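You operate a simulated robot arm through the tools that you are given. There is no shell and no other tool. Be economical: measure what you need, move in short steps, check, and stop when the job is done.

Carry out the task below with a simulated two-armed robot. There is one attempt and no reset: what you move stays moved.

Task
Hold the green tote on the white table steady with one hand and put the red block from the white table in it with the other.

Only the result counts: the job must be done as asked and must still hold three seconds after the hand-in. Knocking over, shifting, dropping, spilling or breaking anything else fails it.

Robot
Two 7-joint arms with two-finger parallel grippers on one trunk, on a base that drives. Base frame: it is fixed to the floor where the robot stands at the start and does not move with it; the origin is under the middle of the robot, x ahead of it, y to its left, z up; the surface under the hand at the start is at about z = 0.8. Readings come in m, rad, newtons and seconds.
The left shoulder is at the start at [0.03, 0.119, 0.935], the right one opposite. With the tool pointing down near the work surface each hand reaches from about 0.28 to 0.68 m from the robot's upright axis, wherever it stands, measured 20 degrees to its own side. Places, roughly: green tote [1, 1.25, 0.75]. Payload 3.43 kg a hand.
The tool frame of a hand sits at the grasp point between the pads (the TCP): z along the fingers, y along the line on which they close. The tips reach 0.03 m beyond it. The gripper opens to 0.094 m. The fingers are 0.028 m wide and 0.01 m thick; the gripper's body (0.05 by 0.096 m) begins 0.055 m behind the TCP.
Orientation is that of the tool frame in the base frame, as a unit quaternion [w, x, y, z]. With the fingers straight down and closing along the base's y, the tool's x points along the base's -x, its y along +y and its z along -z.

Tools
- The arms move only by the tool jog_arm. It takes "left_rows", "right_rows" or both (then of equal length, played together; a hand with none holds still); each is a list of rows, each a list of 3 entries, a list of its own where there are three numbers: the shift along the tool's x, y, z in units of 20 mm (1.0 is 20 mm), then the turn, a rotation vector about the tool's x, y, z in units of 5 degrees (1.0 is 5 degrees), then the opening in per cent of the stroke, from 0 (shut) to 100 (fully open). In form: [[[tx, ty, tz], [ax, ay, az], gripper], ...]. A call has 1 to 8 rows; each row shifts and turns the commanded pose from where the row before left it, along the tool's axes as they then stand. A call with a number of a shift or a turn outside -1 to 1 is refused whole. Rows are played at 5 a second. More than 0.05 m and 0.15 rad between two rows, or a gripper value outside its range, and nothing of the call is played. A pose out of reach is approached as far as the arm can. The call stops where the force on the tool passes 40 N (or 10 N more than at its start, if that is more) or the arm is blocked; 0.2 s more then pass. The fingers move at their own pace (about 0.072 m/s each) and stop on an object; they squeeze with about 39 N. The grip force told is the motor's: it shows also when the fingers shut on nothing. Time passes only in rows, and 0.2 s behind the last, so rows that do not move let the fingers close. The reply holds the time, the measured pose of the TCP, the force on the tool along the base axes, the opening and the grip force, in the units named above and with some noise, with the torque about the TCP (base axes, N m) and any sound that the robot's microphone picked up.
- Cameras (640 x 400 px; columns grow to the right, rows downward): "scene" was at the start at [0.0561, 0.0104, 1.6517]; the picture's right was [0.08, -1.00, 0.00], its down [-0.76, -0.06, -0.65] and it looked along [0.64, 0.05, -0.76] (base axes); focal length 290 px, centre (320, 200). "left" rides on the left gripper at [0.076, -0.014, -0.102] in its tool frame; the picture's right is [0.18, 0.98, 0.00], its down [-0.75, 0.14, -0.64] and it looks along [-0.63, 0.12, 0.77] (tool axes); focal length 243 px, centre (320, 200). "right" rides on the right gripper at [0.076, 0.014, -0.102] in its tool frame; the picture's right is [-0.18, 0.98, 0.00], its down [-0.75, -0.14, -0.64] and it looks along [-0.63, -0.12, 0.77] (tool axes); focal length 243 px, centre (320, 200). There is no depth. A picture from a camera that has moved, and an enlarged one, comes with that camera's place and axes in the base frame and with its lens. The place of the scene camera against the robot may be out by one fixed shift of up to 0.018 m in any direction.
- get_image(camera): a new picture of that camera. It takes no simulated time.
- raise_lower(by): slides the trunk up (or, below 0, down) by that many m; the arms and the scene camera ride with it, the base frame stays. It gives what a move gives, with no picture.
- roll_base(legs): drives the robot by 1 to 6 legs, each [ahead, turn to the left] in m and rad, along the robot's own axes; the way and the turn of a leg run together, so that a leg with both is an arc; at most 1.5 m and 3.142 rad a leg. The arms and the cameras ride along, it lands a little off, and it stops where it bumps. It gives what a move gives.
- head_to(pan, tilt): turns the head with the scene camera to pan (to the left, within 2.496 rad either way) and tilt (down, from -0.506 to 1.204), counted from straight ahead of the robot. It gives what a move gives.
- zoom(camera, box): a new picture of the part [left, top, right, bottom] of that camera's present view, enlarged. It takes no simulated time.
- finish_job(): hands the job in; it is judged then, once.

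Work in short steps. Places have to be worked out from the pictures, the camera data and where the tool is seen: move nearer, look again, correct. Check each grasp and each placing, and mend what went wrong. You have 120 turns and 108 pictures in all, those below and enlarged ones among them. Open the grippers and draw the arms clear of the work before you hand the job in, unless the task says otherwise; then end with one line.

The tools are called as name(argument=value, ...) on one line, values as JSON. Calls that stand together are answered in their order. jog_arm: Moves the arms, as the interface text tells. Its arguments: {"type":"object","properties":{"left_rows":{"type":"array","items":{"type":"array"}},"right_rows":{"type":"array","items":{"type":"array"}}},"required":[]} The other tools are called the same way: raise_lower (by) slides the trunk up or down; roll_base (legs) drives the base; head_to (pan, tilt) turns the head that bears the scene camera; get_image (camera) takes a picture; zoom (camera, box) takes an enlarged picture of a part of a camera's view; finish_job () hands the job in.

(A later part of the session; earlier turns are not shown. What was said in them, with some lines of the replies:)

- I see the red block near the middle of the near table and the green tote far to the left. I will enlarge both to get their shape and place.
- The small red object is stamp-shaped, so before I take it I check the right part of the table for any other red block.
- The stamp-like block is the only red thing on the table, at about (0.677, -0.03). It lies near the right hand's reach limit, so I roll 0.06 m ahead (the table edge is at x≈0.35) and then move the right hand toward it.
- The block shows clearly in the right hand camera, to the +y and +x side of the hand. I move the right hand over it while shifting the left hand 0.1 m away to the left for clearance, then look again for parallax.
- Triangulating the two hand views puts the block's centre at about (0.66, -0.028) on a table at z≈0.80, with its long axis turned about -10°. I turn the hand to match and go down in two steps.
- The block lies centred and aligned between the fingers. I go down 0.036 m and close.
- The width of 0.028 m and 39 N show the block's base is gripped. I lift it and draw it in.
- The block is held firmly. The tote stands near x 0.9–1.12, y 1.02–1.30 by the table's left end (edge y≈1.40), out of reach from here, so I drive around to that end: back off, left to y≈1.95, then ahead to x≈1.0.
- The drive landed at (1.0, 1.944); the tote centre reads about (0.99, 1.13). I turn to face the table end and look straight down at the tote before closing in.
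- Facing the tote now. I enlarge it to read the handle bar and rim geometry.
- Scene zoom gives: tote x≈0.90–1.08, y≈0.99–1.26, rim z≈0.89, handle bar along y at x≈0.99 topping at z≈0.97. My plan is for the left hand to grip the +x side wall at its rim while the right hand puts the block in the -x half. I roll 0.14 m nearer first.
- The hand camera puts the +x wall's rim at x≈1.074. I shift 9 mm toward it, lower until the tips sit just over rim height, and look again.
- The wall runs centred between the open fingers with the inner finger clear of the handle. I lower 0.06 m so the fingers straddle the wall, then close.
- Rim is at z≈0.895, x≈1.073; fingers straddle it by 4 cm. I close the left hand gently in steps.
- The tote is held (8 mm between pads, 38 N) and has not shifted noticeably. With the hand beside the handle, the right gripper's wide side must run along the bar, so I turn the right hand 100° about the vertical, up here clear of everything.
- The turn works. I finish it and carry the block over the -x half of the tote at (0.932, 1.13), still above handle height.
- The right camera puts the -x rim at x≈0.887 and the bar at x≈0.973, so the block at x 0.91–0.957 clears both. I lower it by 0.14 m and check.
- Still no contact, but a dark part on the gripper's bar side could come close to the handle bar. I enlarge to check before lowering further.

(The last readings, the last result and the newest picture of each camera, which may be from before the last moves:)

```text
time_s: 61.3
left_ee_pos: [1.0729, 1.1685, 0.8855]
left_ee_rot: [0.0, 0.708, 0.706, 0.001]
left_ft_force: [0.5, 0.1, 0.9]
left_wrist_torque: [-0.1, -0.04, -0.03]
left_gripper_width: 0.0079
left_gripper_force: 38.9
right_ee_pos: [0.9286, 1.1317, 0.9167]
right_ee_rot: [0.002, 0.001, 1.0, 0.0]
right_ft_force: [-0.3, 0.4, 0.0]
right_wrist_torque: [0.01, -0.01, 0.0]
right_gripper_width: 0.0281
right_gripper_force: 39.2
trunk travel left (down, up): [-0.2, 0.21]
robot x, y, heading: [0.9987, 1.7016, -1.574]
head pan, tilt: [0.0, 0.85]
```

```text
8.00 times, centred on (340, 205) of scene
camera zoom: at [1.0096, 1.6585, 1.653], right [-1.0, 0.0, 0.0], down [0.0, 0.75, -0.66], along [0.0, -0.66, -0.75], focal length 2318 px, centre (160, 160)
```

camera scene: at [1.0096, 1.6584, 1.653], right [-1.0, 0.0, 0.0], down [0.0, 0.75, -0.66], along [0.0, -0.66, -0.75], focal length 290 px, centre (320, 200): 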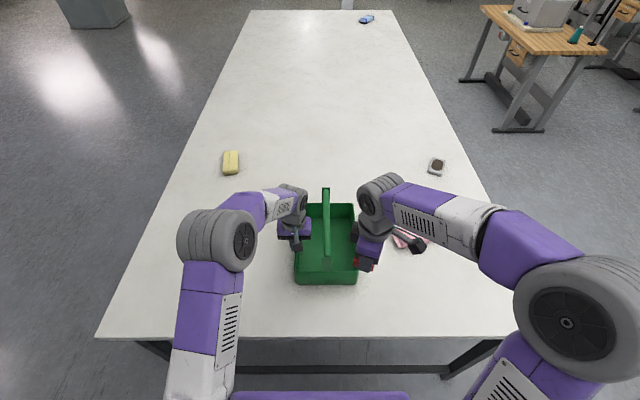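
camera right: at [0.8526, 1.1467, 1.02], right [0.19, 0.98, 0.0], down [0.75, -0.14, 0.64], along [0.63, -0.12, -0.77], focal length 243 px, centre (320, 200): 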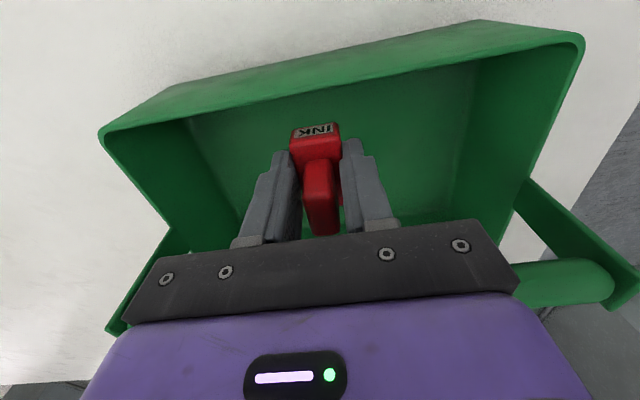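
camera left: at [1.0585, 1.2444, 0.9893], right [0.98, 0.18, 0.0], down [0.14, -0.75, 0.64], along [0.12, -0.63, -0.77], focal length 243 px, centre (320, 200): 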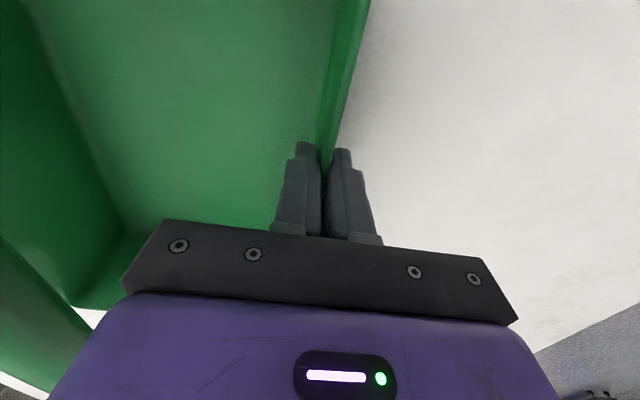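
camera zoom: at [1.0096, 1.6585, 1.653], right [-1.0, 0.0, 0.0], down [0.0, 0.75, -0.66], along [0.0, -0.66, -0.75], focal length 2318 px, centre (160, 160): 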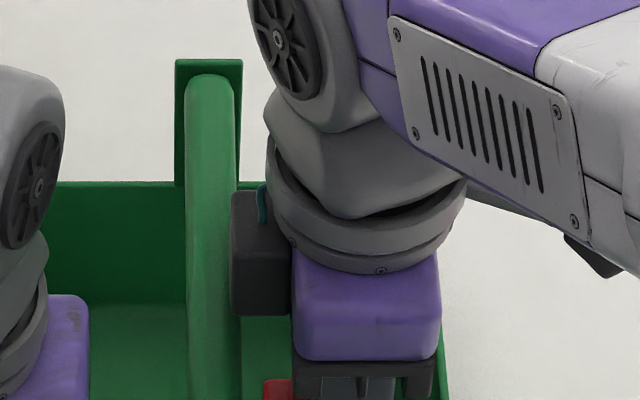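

The dark box on the gripper's back overlaps the bar by a few mm in x, with its bottom near bar height, so going straight down would touch it. I rise 2 cm, tilt the hand 15° so its top leans away from the bar, and shift 6 mm to -x.

jog_arm(right_rows=[[[0, 0, -1], [0, 0, 0], 0], [[0.3, 0, 0], [0, -1, 0], 0], [[0, 0, 0], [0, -1, 0], 0], [[0, 0, 0], [0, -1, 0], 0]])

zoom(camera="scene", box=[310, 180, 370, 230])

get_image(camera="right")

```text
time_s: 62.3
left_ee_pos: [1.0725, 1.1674, 0.886]
left_ee_rot: [0.0, 0.708, 0.706, 0.0]
left_ft_force: [-0.8, -0.2, 0.0]
left_wrist_torque: [-0.1, -0.04, 0.04]
left_gripper_width: 0.0079
left_gripper_force: 39.6
right_ee_pos: [0.9231, 1.1317, 0.9383]
right_ee_rot: [0.131, 0.001, 0.991, 0.0]
right_ft_force: [-0.1, 0.0, 0.3]
right_wrist_torque: [-0.03, 0.01, 0.04]
right_gripper_width: 0.028
right_gripper_force: 39.1
trunk travel left (down, up): [-0.2, 0.21]
robot x, y, heading: [0.9987, 1.7008, -1.574]
head pan, tilt: [0.0, 0.85]
```

```text
8.00 times, centred on (340, 205) of scene
camera zoom: at [1.0093, 1.6585, 1.653], right [-1.0, 0.0, 0.0], down [0.0, 0.75, -0.66], along [0.0, -0.66, -0.75], focal length 2318 px, centre (160, 160)
```

zoom: 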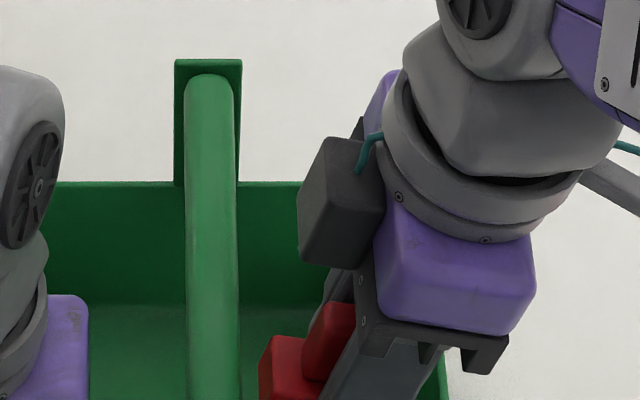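

```text
73 pictures are left
camera right: at [0.8226, 1.1463, 1.0174], right [0.18, 0.98, 0.05], down [0.56, -0.14, 0.82], along [0.81, -0.12, -0.58], focal length 243 px, centre (320, 200)
```

right: 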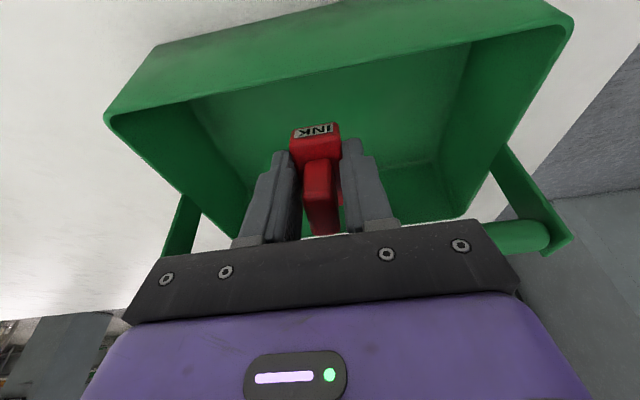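

Now there's about 2 cm of clearance to the bar. I lower vertically 0.07 m (with 6 mm back to +x) toward the floor of the tote.

jog_arm(right_rows=[[[-0.06, 0, 0.92], [0, 0, 0], 0], [[0.227, 0, 0.845], [0, 0, 0], 0], [[0.227, 0, 0.845], [0, 0, 0], 0], [[0.18, 0, 0.68], [0, 0, 0], 0]])

zoom(camera="scene", box=[300, 180, 380, 240])

get_image(camera="right")

```text
time_s: 63.3
left_ee_pos: [1.072, 1.1678, 0.8866]
left_ee_rot: [0.0, 0.709, 0.706, 0.0]
left_ft_force: [-0.8, 0.3, 0.0]
left_wrist_torque: [0.02, -0.01, 0.0]
left_gripper_width: 0.0082
left_gripper_force: 39.7
right_ee_pos: [0.928, 1.1313, 0.8724]
right_ee_rot: [0.131, 0.001, 0.991, -0.001]
right_ft_force: [0.4, 0.0, -0.6]
right_wrist_torque: [-0.01, 0.02, 0.0]
right_gripper_width: 0.0278
right_gripper_force: 38.4
trunk travel left (down, up): [-0.2, 0.21]
robot x, y, heading: [1.002, 1.7038, -1.574]
head pan, tilt: [0.0, 0.85]
```

```text
6.67 times, centred on (340, 210) of scene
camera zoom: at [1.0096, 1.6585, 1.653], right [-1.0, 0.0, 0.0], down [0.0, 0.75, -0.66], along [0.0, -0.66, -0.75], focal length 1932 px, centre (187, 133)
```

zoom: 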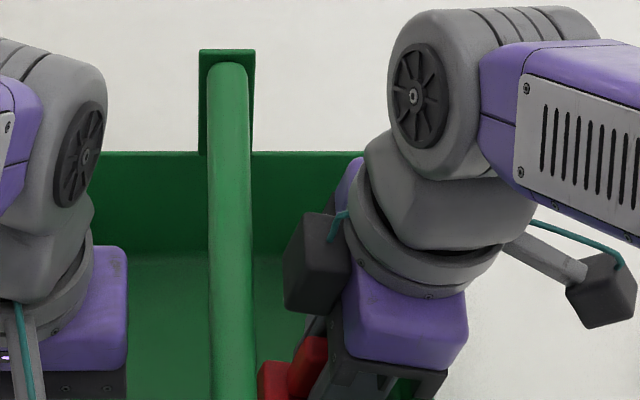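

```text
71 pictures are left
camera right: at [0.8282, 1.1455, 0.9513], right [0.18, 0.98, 0.05], down [0.56, -0.14, 0.82], along [0.81, -0.12, -0.58], focal length 243 px, centre (320, 200)
```

right: 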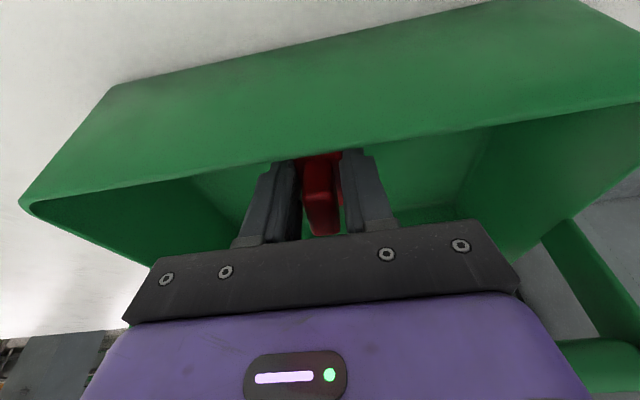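

The block is inside the rim, below its edge. I shift 6 mm to +x for rim clearance and go down 16 mm more, watching the force.

jog_arm(right_rows=[[[-0.29, 0, 0.08], [0, 0, 0], 0], [[0.1, 0, 0.39], [0, 0, 0], 0], [[0.1, 0, 0.39], [0, 0, 0], 0]])

get_image(camera="right")

zoom(camera="scene", box=[290, 190, 380, 260])

```text
time_s: 64.1
left_ee_pos: [1.0735, 1.1673, 0.8855]
left_ee_rot: [0.0, 0.708, 0.706, 0.0]
left_ft_force: [0.1, 0.8, 0.2]
left_wrist_torque: [0.09, -0.02, 0.0]
left_gripper_width: 0.0082
left_gripper_force: 39.1
right_ee_pos: [0.9341, 1.131, 0.8559]
right_ee_rot: [0.13, 0.001, 0.992, 0.0]
right_ft_force: [0.2, -0.1, -0.4]
right_wrist_torque: [-0.03, -0.01, 0.02]
right_gripper_width: 0.0279
right_gripper_force: 38.7
trunk travel left (down, up): [-0.2, 0.21]
robot x, y, heading: [1.0004, 1.6992, -1.577]
head pan, tilt: [0.0, 0.85]
```

```text
70 pictures are left
camera right: at [0.8342, 1.1461, 0.9354], right [0.18, 0.98, 0.05], down [0.56, -0.14, 0.82], along [0.81, -0.12, -0.58], focal length 243 px, centre (320, 200)
```

right: 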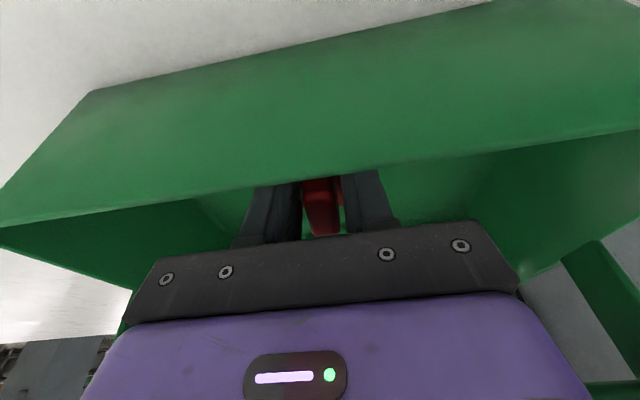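

```text
5.71 times, centred on (335, 225) of scene
camera zoom: at [1.0096, 1.6585, 1.653], right [-1.0, 0.0, 0.0], down [0.0, 0.75, -0.66], along [0.0, -0.66, -0.75], focal length 1656 px, centre (234, 57)
```

zoom: 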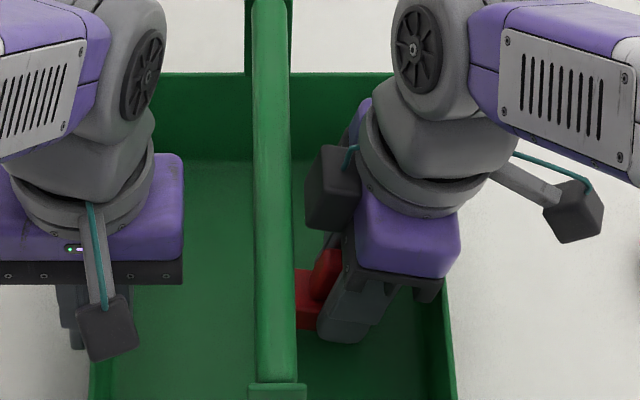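

Block hangs about 1 cm above the tote floor, no contact with bar or rim. I release it here.

jog_arm(right_rows=[[[0.05, 0, 0.2], [0, 0, 0], 0], [[0, 0, 0], [0, 0, 0], 50], [[0, 0, 0], [0, 0, 0], 80], [[0, 0, 0], [0, 0, 0], 80], [[0, 0, 0], [0, 0, 0], 80]])

get_image(camera="right")

zoom(camera="scene", box=[290, 190, 380, 260])

```text
time_s: 65.3
left_ee_pos: [1.0731, 1.1675, 0.8866]
left_ee_rot: [0.0, 0.708, 0.706, 0.0]
left_ft_force: [0.1, 0.2, -0.2]
left_wrist_torque: [0.01, 0.0, 0.05]
left_gripper_width: 0.008
left_gripper_force: 38.6
right_ee_pos: [0.9333, 1.1314, 0.8524]
right_ee_rot: [0.13, 0.001, 0.991, 0.0]
right_ft_force: [-0.3, 0.5, -0.1]
right_wrist_torque: [0.03, 0.03, -0.04]
right_gripper_width: 0.0752
right_gripper_force: 0.1
trunk travel left (down, up): [-0.2, 0.21]
robot x, y, heading: [1.0035, 1.7055, -1.574]
head pan, tilt: [0.0, 0.85]
```

```text
68 pictures are left
camera right: at [0.8339, 1.1459, 0.9312], right [0.18, 0.98, 0.05], down [0.56, -0.14, 0.82], along [0.81, -0.12, -0.58], focal length 243 px, centre (320, 200)
```

right: 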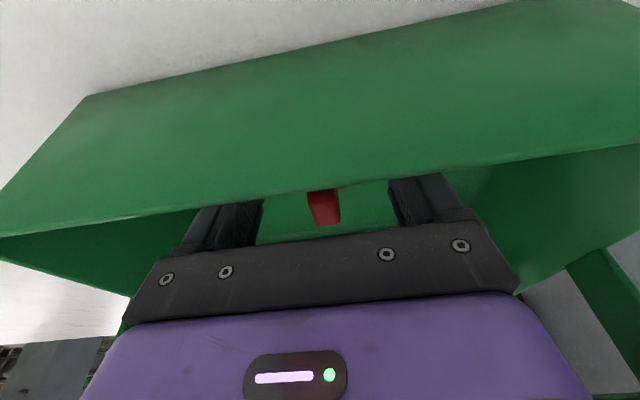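

```text
5.71 times, centred on (335, 225) of scene
camera zoom: at [1.0096, 1.6585, 1.653], right [-1.0, 0.0, 0.0], down [0.0, 0.75, -0.66], along [0.0, -0.66, -0.75], focal length 1656 px, centre (234, 57)
```

zoom: 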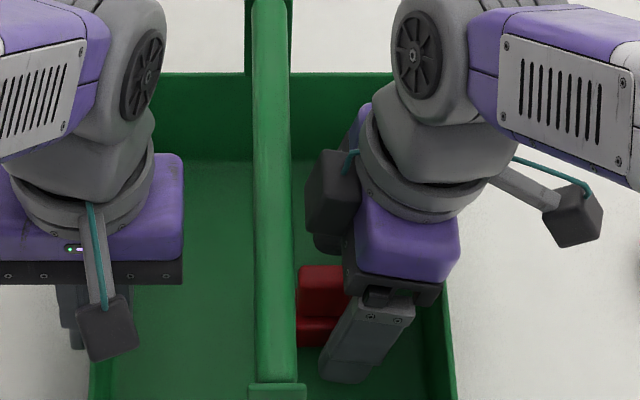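

The block dropped free and stands on the tote floor. I raise the right hand straight up, away from the bar.

jog_arm(right_rows=[[[-0.25, 0, -0.95], [0, 0, 0], 80], [[-0.25, 0, -0.95], [0, 0, 0], 80], [[-0.25, 0, -0.95], [0, 0, 0], 80], [[-0.25, 0, -0.95], [0, 0, 0], 80], [[-0.25, 0, -0.95], [0, 0, 0], 80], [[-0.25, 0, -0.95], [0, 0, 0], 80], [[-0.25, 0, -0.95], [0, 0, 0], 80], [[-0.25, 0, -0.95], [0, 0, 0], 80]])

jog_arm(right_rows=[[[0.2, 0, -0.95], [0, 0, 0], 80], [[0.5, 0, -0.8], [0, 0, 0], 80], [[0.8, 0, -0.5], [0, 0, 0], 80], [[1, 0, -0.3], [0, 0, 0], 80], [[1, 0, -0.3], [0, 0, 0], 80]])

get_image(camera="right")

zoom(camera="scene", box=[240, 170, 400, 290])

```text
time_s: 67.1
left_ee_pos: [1.0731, 1.1678, 0.8861]
left_ee_rot: [-0.001, 0.708, 0.706, 0.001]
left_ft_force: [0.1, 0.1, 0.0]
left_wrist_torque: [-0.12, -0.02, 0.03]
left_gripper_width: 0.0081
left_gripper_force: 38.6
right_ee_pos: [0.9336, 1.1315, 1.0096]
right_ee_rot: [0.13, 0.001, 0.991, -0.001]
right_ft_force: [-0.2, 0.1, 0.0]
right_wrist_torque: [-0.01, 0.0, 0.03]
right_gripper_width: 0.0752
right_gripper_force: 0.0
trunk travel left (down, up): [-0.2, 0.21]
robot x, y, heading: [0.9987, 1.7026, -1.578]
head pan, tilt: [0.0, 0.85]
```

```text
time_s: 68.3
left_ee_pos: [1.0722, 1.1679, 0.8871]
left_ee_rot: [0.0, 0.708, 0.706, -0.001]
left_ft_force: [-0.7, -0.3, 0.1]
left_wrist_torque: [-0.03, -0.02, 0.04]
left_gripper_width: 0.0083
left_gripper_force: 39.2
right_ee_pos: [0.8503, 1.1348, 1.0466]
right_ee_rot: [0.131, 0.001, 0.991, 0.0]
right_ft_force: [0.2, -0.7, -0.3]
right_wrist_torque: [0.01, -0.02, 0.02]
right_gripper_width: 0.0752
right_gripper_force: 0.0
trunk travel left (down, up): [-0.2, 0.21]
robot x, y, heading: [1.0001, 1.7022, -1.57]
head pan, tilt: [0.0, 0.85]
```

```text
66 pictures are left
camera right: at [0.7507, 1.1482, 1.1258], right [0.18, 0.98, 0.05], down [0.56, -0.14, 0.82], along [0.81, -0.12, -0.58], focal length 243 px, centre (320, 200)
```

right: 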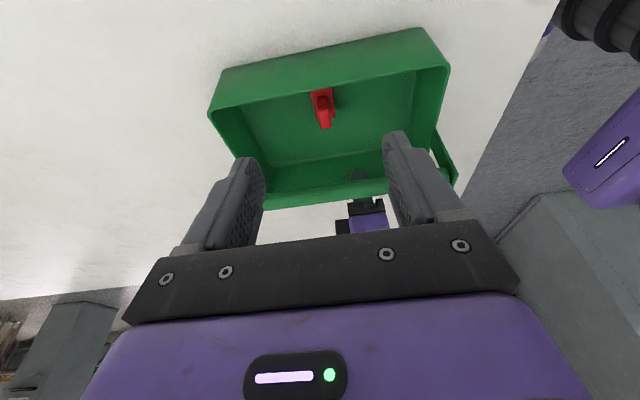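

```text
3.33 times, centred on (320, 230) of scene
camera zoom: at [1.0093, 1.6585, 1.653], right [-1.0, 0.0, 0.0], down [0.0, 0.75, -0.66], along [0.0, -0.66, -0.75], focal length 966 px, centre (320, 100)
```

zoom: 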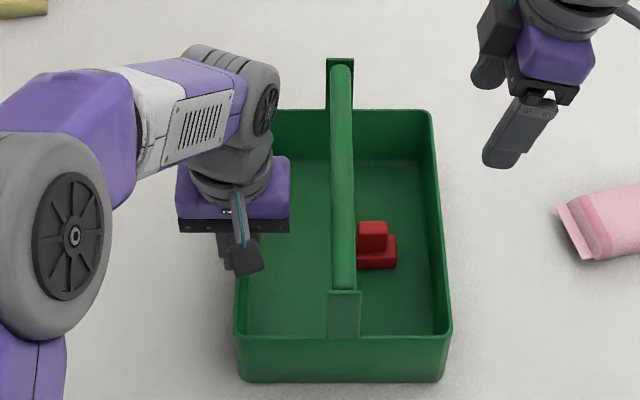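

The block is in the tote and the right hand is clear. Now the left hand lets go: first open the fingers, then rise straight up and draw away to +x.

jog_arm(left_rows=[[[0, 0, 0], [0, 0, 0], 30], [[0, 0, 0], [0, 0, 0], 60], [[0, 0, 0], [0, 0, 0], 80], [[0, 0, -0.5], [0, 0, 0], 80], [[0, 0, -1], [0, 0, 0], 80], [[0, 0, -1], [0, 0, 0], 80], [[0, 0, -1], [0, 0, 0], 80], [[0, 0, -1], [0, 0, 0], 80]])

jog_arm(left_rows=[[[0, 0, -1], [0, 0, 0], 80], [[0, 0.3, -1], [0, 0, 0], 80], [[0, 1, -1], [0, 0, 0], 80], [[0, 1, 0], [0, 0, 0], 80], [[0, 1, 0], [0, 0, 0], 80], [[0, 1, 0], [0, 0, 0], 80], [[0, 1, 0], [0, 0, 0], 80]])

get_image(camera="scene")

zoom(camera="scene", box=[240, 170, 400, 290])

```text
time_s: 70.1
left_ee_pos: [1.0724, 1.1661, 0.9753]
left_ee_rot: [0.0, 0.708, 0.706, -0.001]
left_ft_force: [0.0, 0.1, -0.1]
left_wrist_torque: [0.01, 0.05, 0.0]
left_gripper_width: 0.0751
left_gripper_force: 0.1
right_ee_pos: [0.8503, 1.1341, 1.0479]
right_ee_rot: [0.131, 0.0, 0.991, -0.001]
right_ft_force: [-0.1, 0.1, -0.3]
right_wrist_torque: [0.04, 0.04, -0.04]
right_gripper_width: 0.0752
right_gripper_force: 0.0
trunk travel left (down, up): [-0.2, 0.21]
robot x, y, heading: [1.0024, 1.7033, -1.583]
head pan, tilt: [0.0, 0.85]
```

```text
time_s: 71.7
left_ee_pos: [1.1805, 1.1664, 1.034]
left_ee_rot: [0.0, 0.708, 0.706, 0.0]
left_ft_force: [-0.1, 0.2, -0.6]
left_wrist_torque: [0.02, -0.01, -0.03]
left_gripper_width: 0.0753
left_gripper_force: 0.0
right_ee_pos: [0.8503, 1.1329, 1.048]
right_ee_rot: [0.13, 0.0, 0.991, 0.0]
right_ft_force: [0.6, -0.5, -0.4]
right_wrist_torque: [0.0, 0.0, -0.01]
right_gripper_width: 0.0753
right_gripper_force: 0.1
trunk travel left (down, up): [-0.2, 0.21]
robot x, y, heading: [1.0041, 1.7057, -1.574]
head pan, tilt: [0.0, 0.85]
```

```text
64 pictures are left
camera scene: at [1.0101, 1.6586, 1.653], right [-1.0, 0.0, 0.0], down [0.0, 0.75, -0.66], along [0.0, -0.66, -0.75], focal length 290 px, centre (320, 200)
```

scene: 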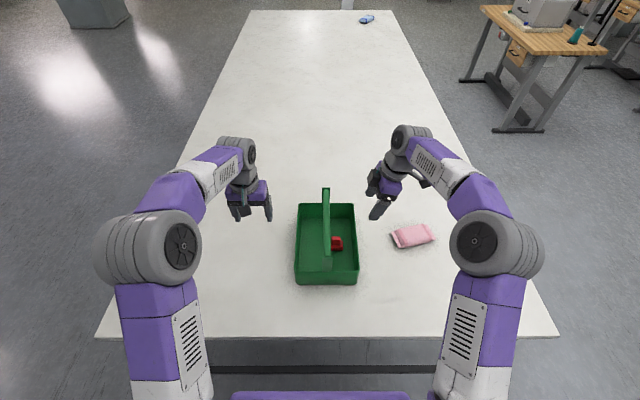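

```text
3.33 times, centred on (320, 230) of scene
camera zoom: at [1.0101, 1.6586, 1.653], right [-1.0, 0.0, 0.0], down [0.0, 0.75, -0.66], along [0.0, -0.66, -0.75], focal length 966 px, centre (320, 100)
```

zoom: 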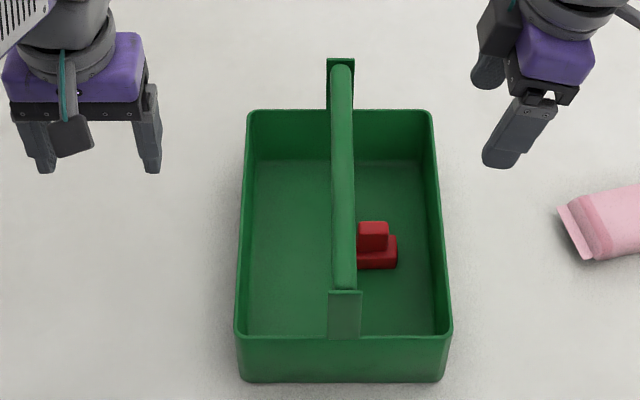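

The block stands in the tote, the tote is in place, and both hands are open and clear, so I hand in.

finish_job()

```text
The job is handed in.
```

The red block is standing inside the green tote. The left hand gripped the tote's side wall while the right hand put the block in, and both hands were open and clear before hand-in.
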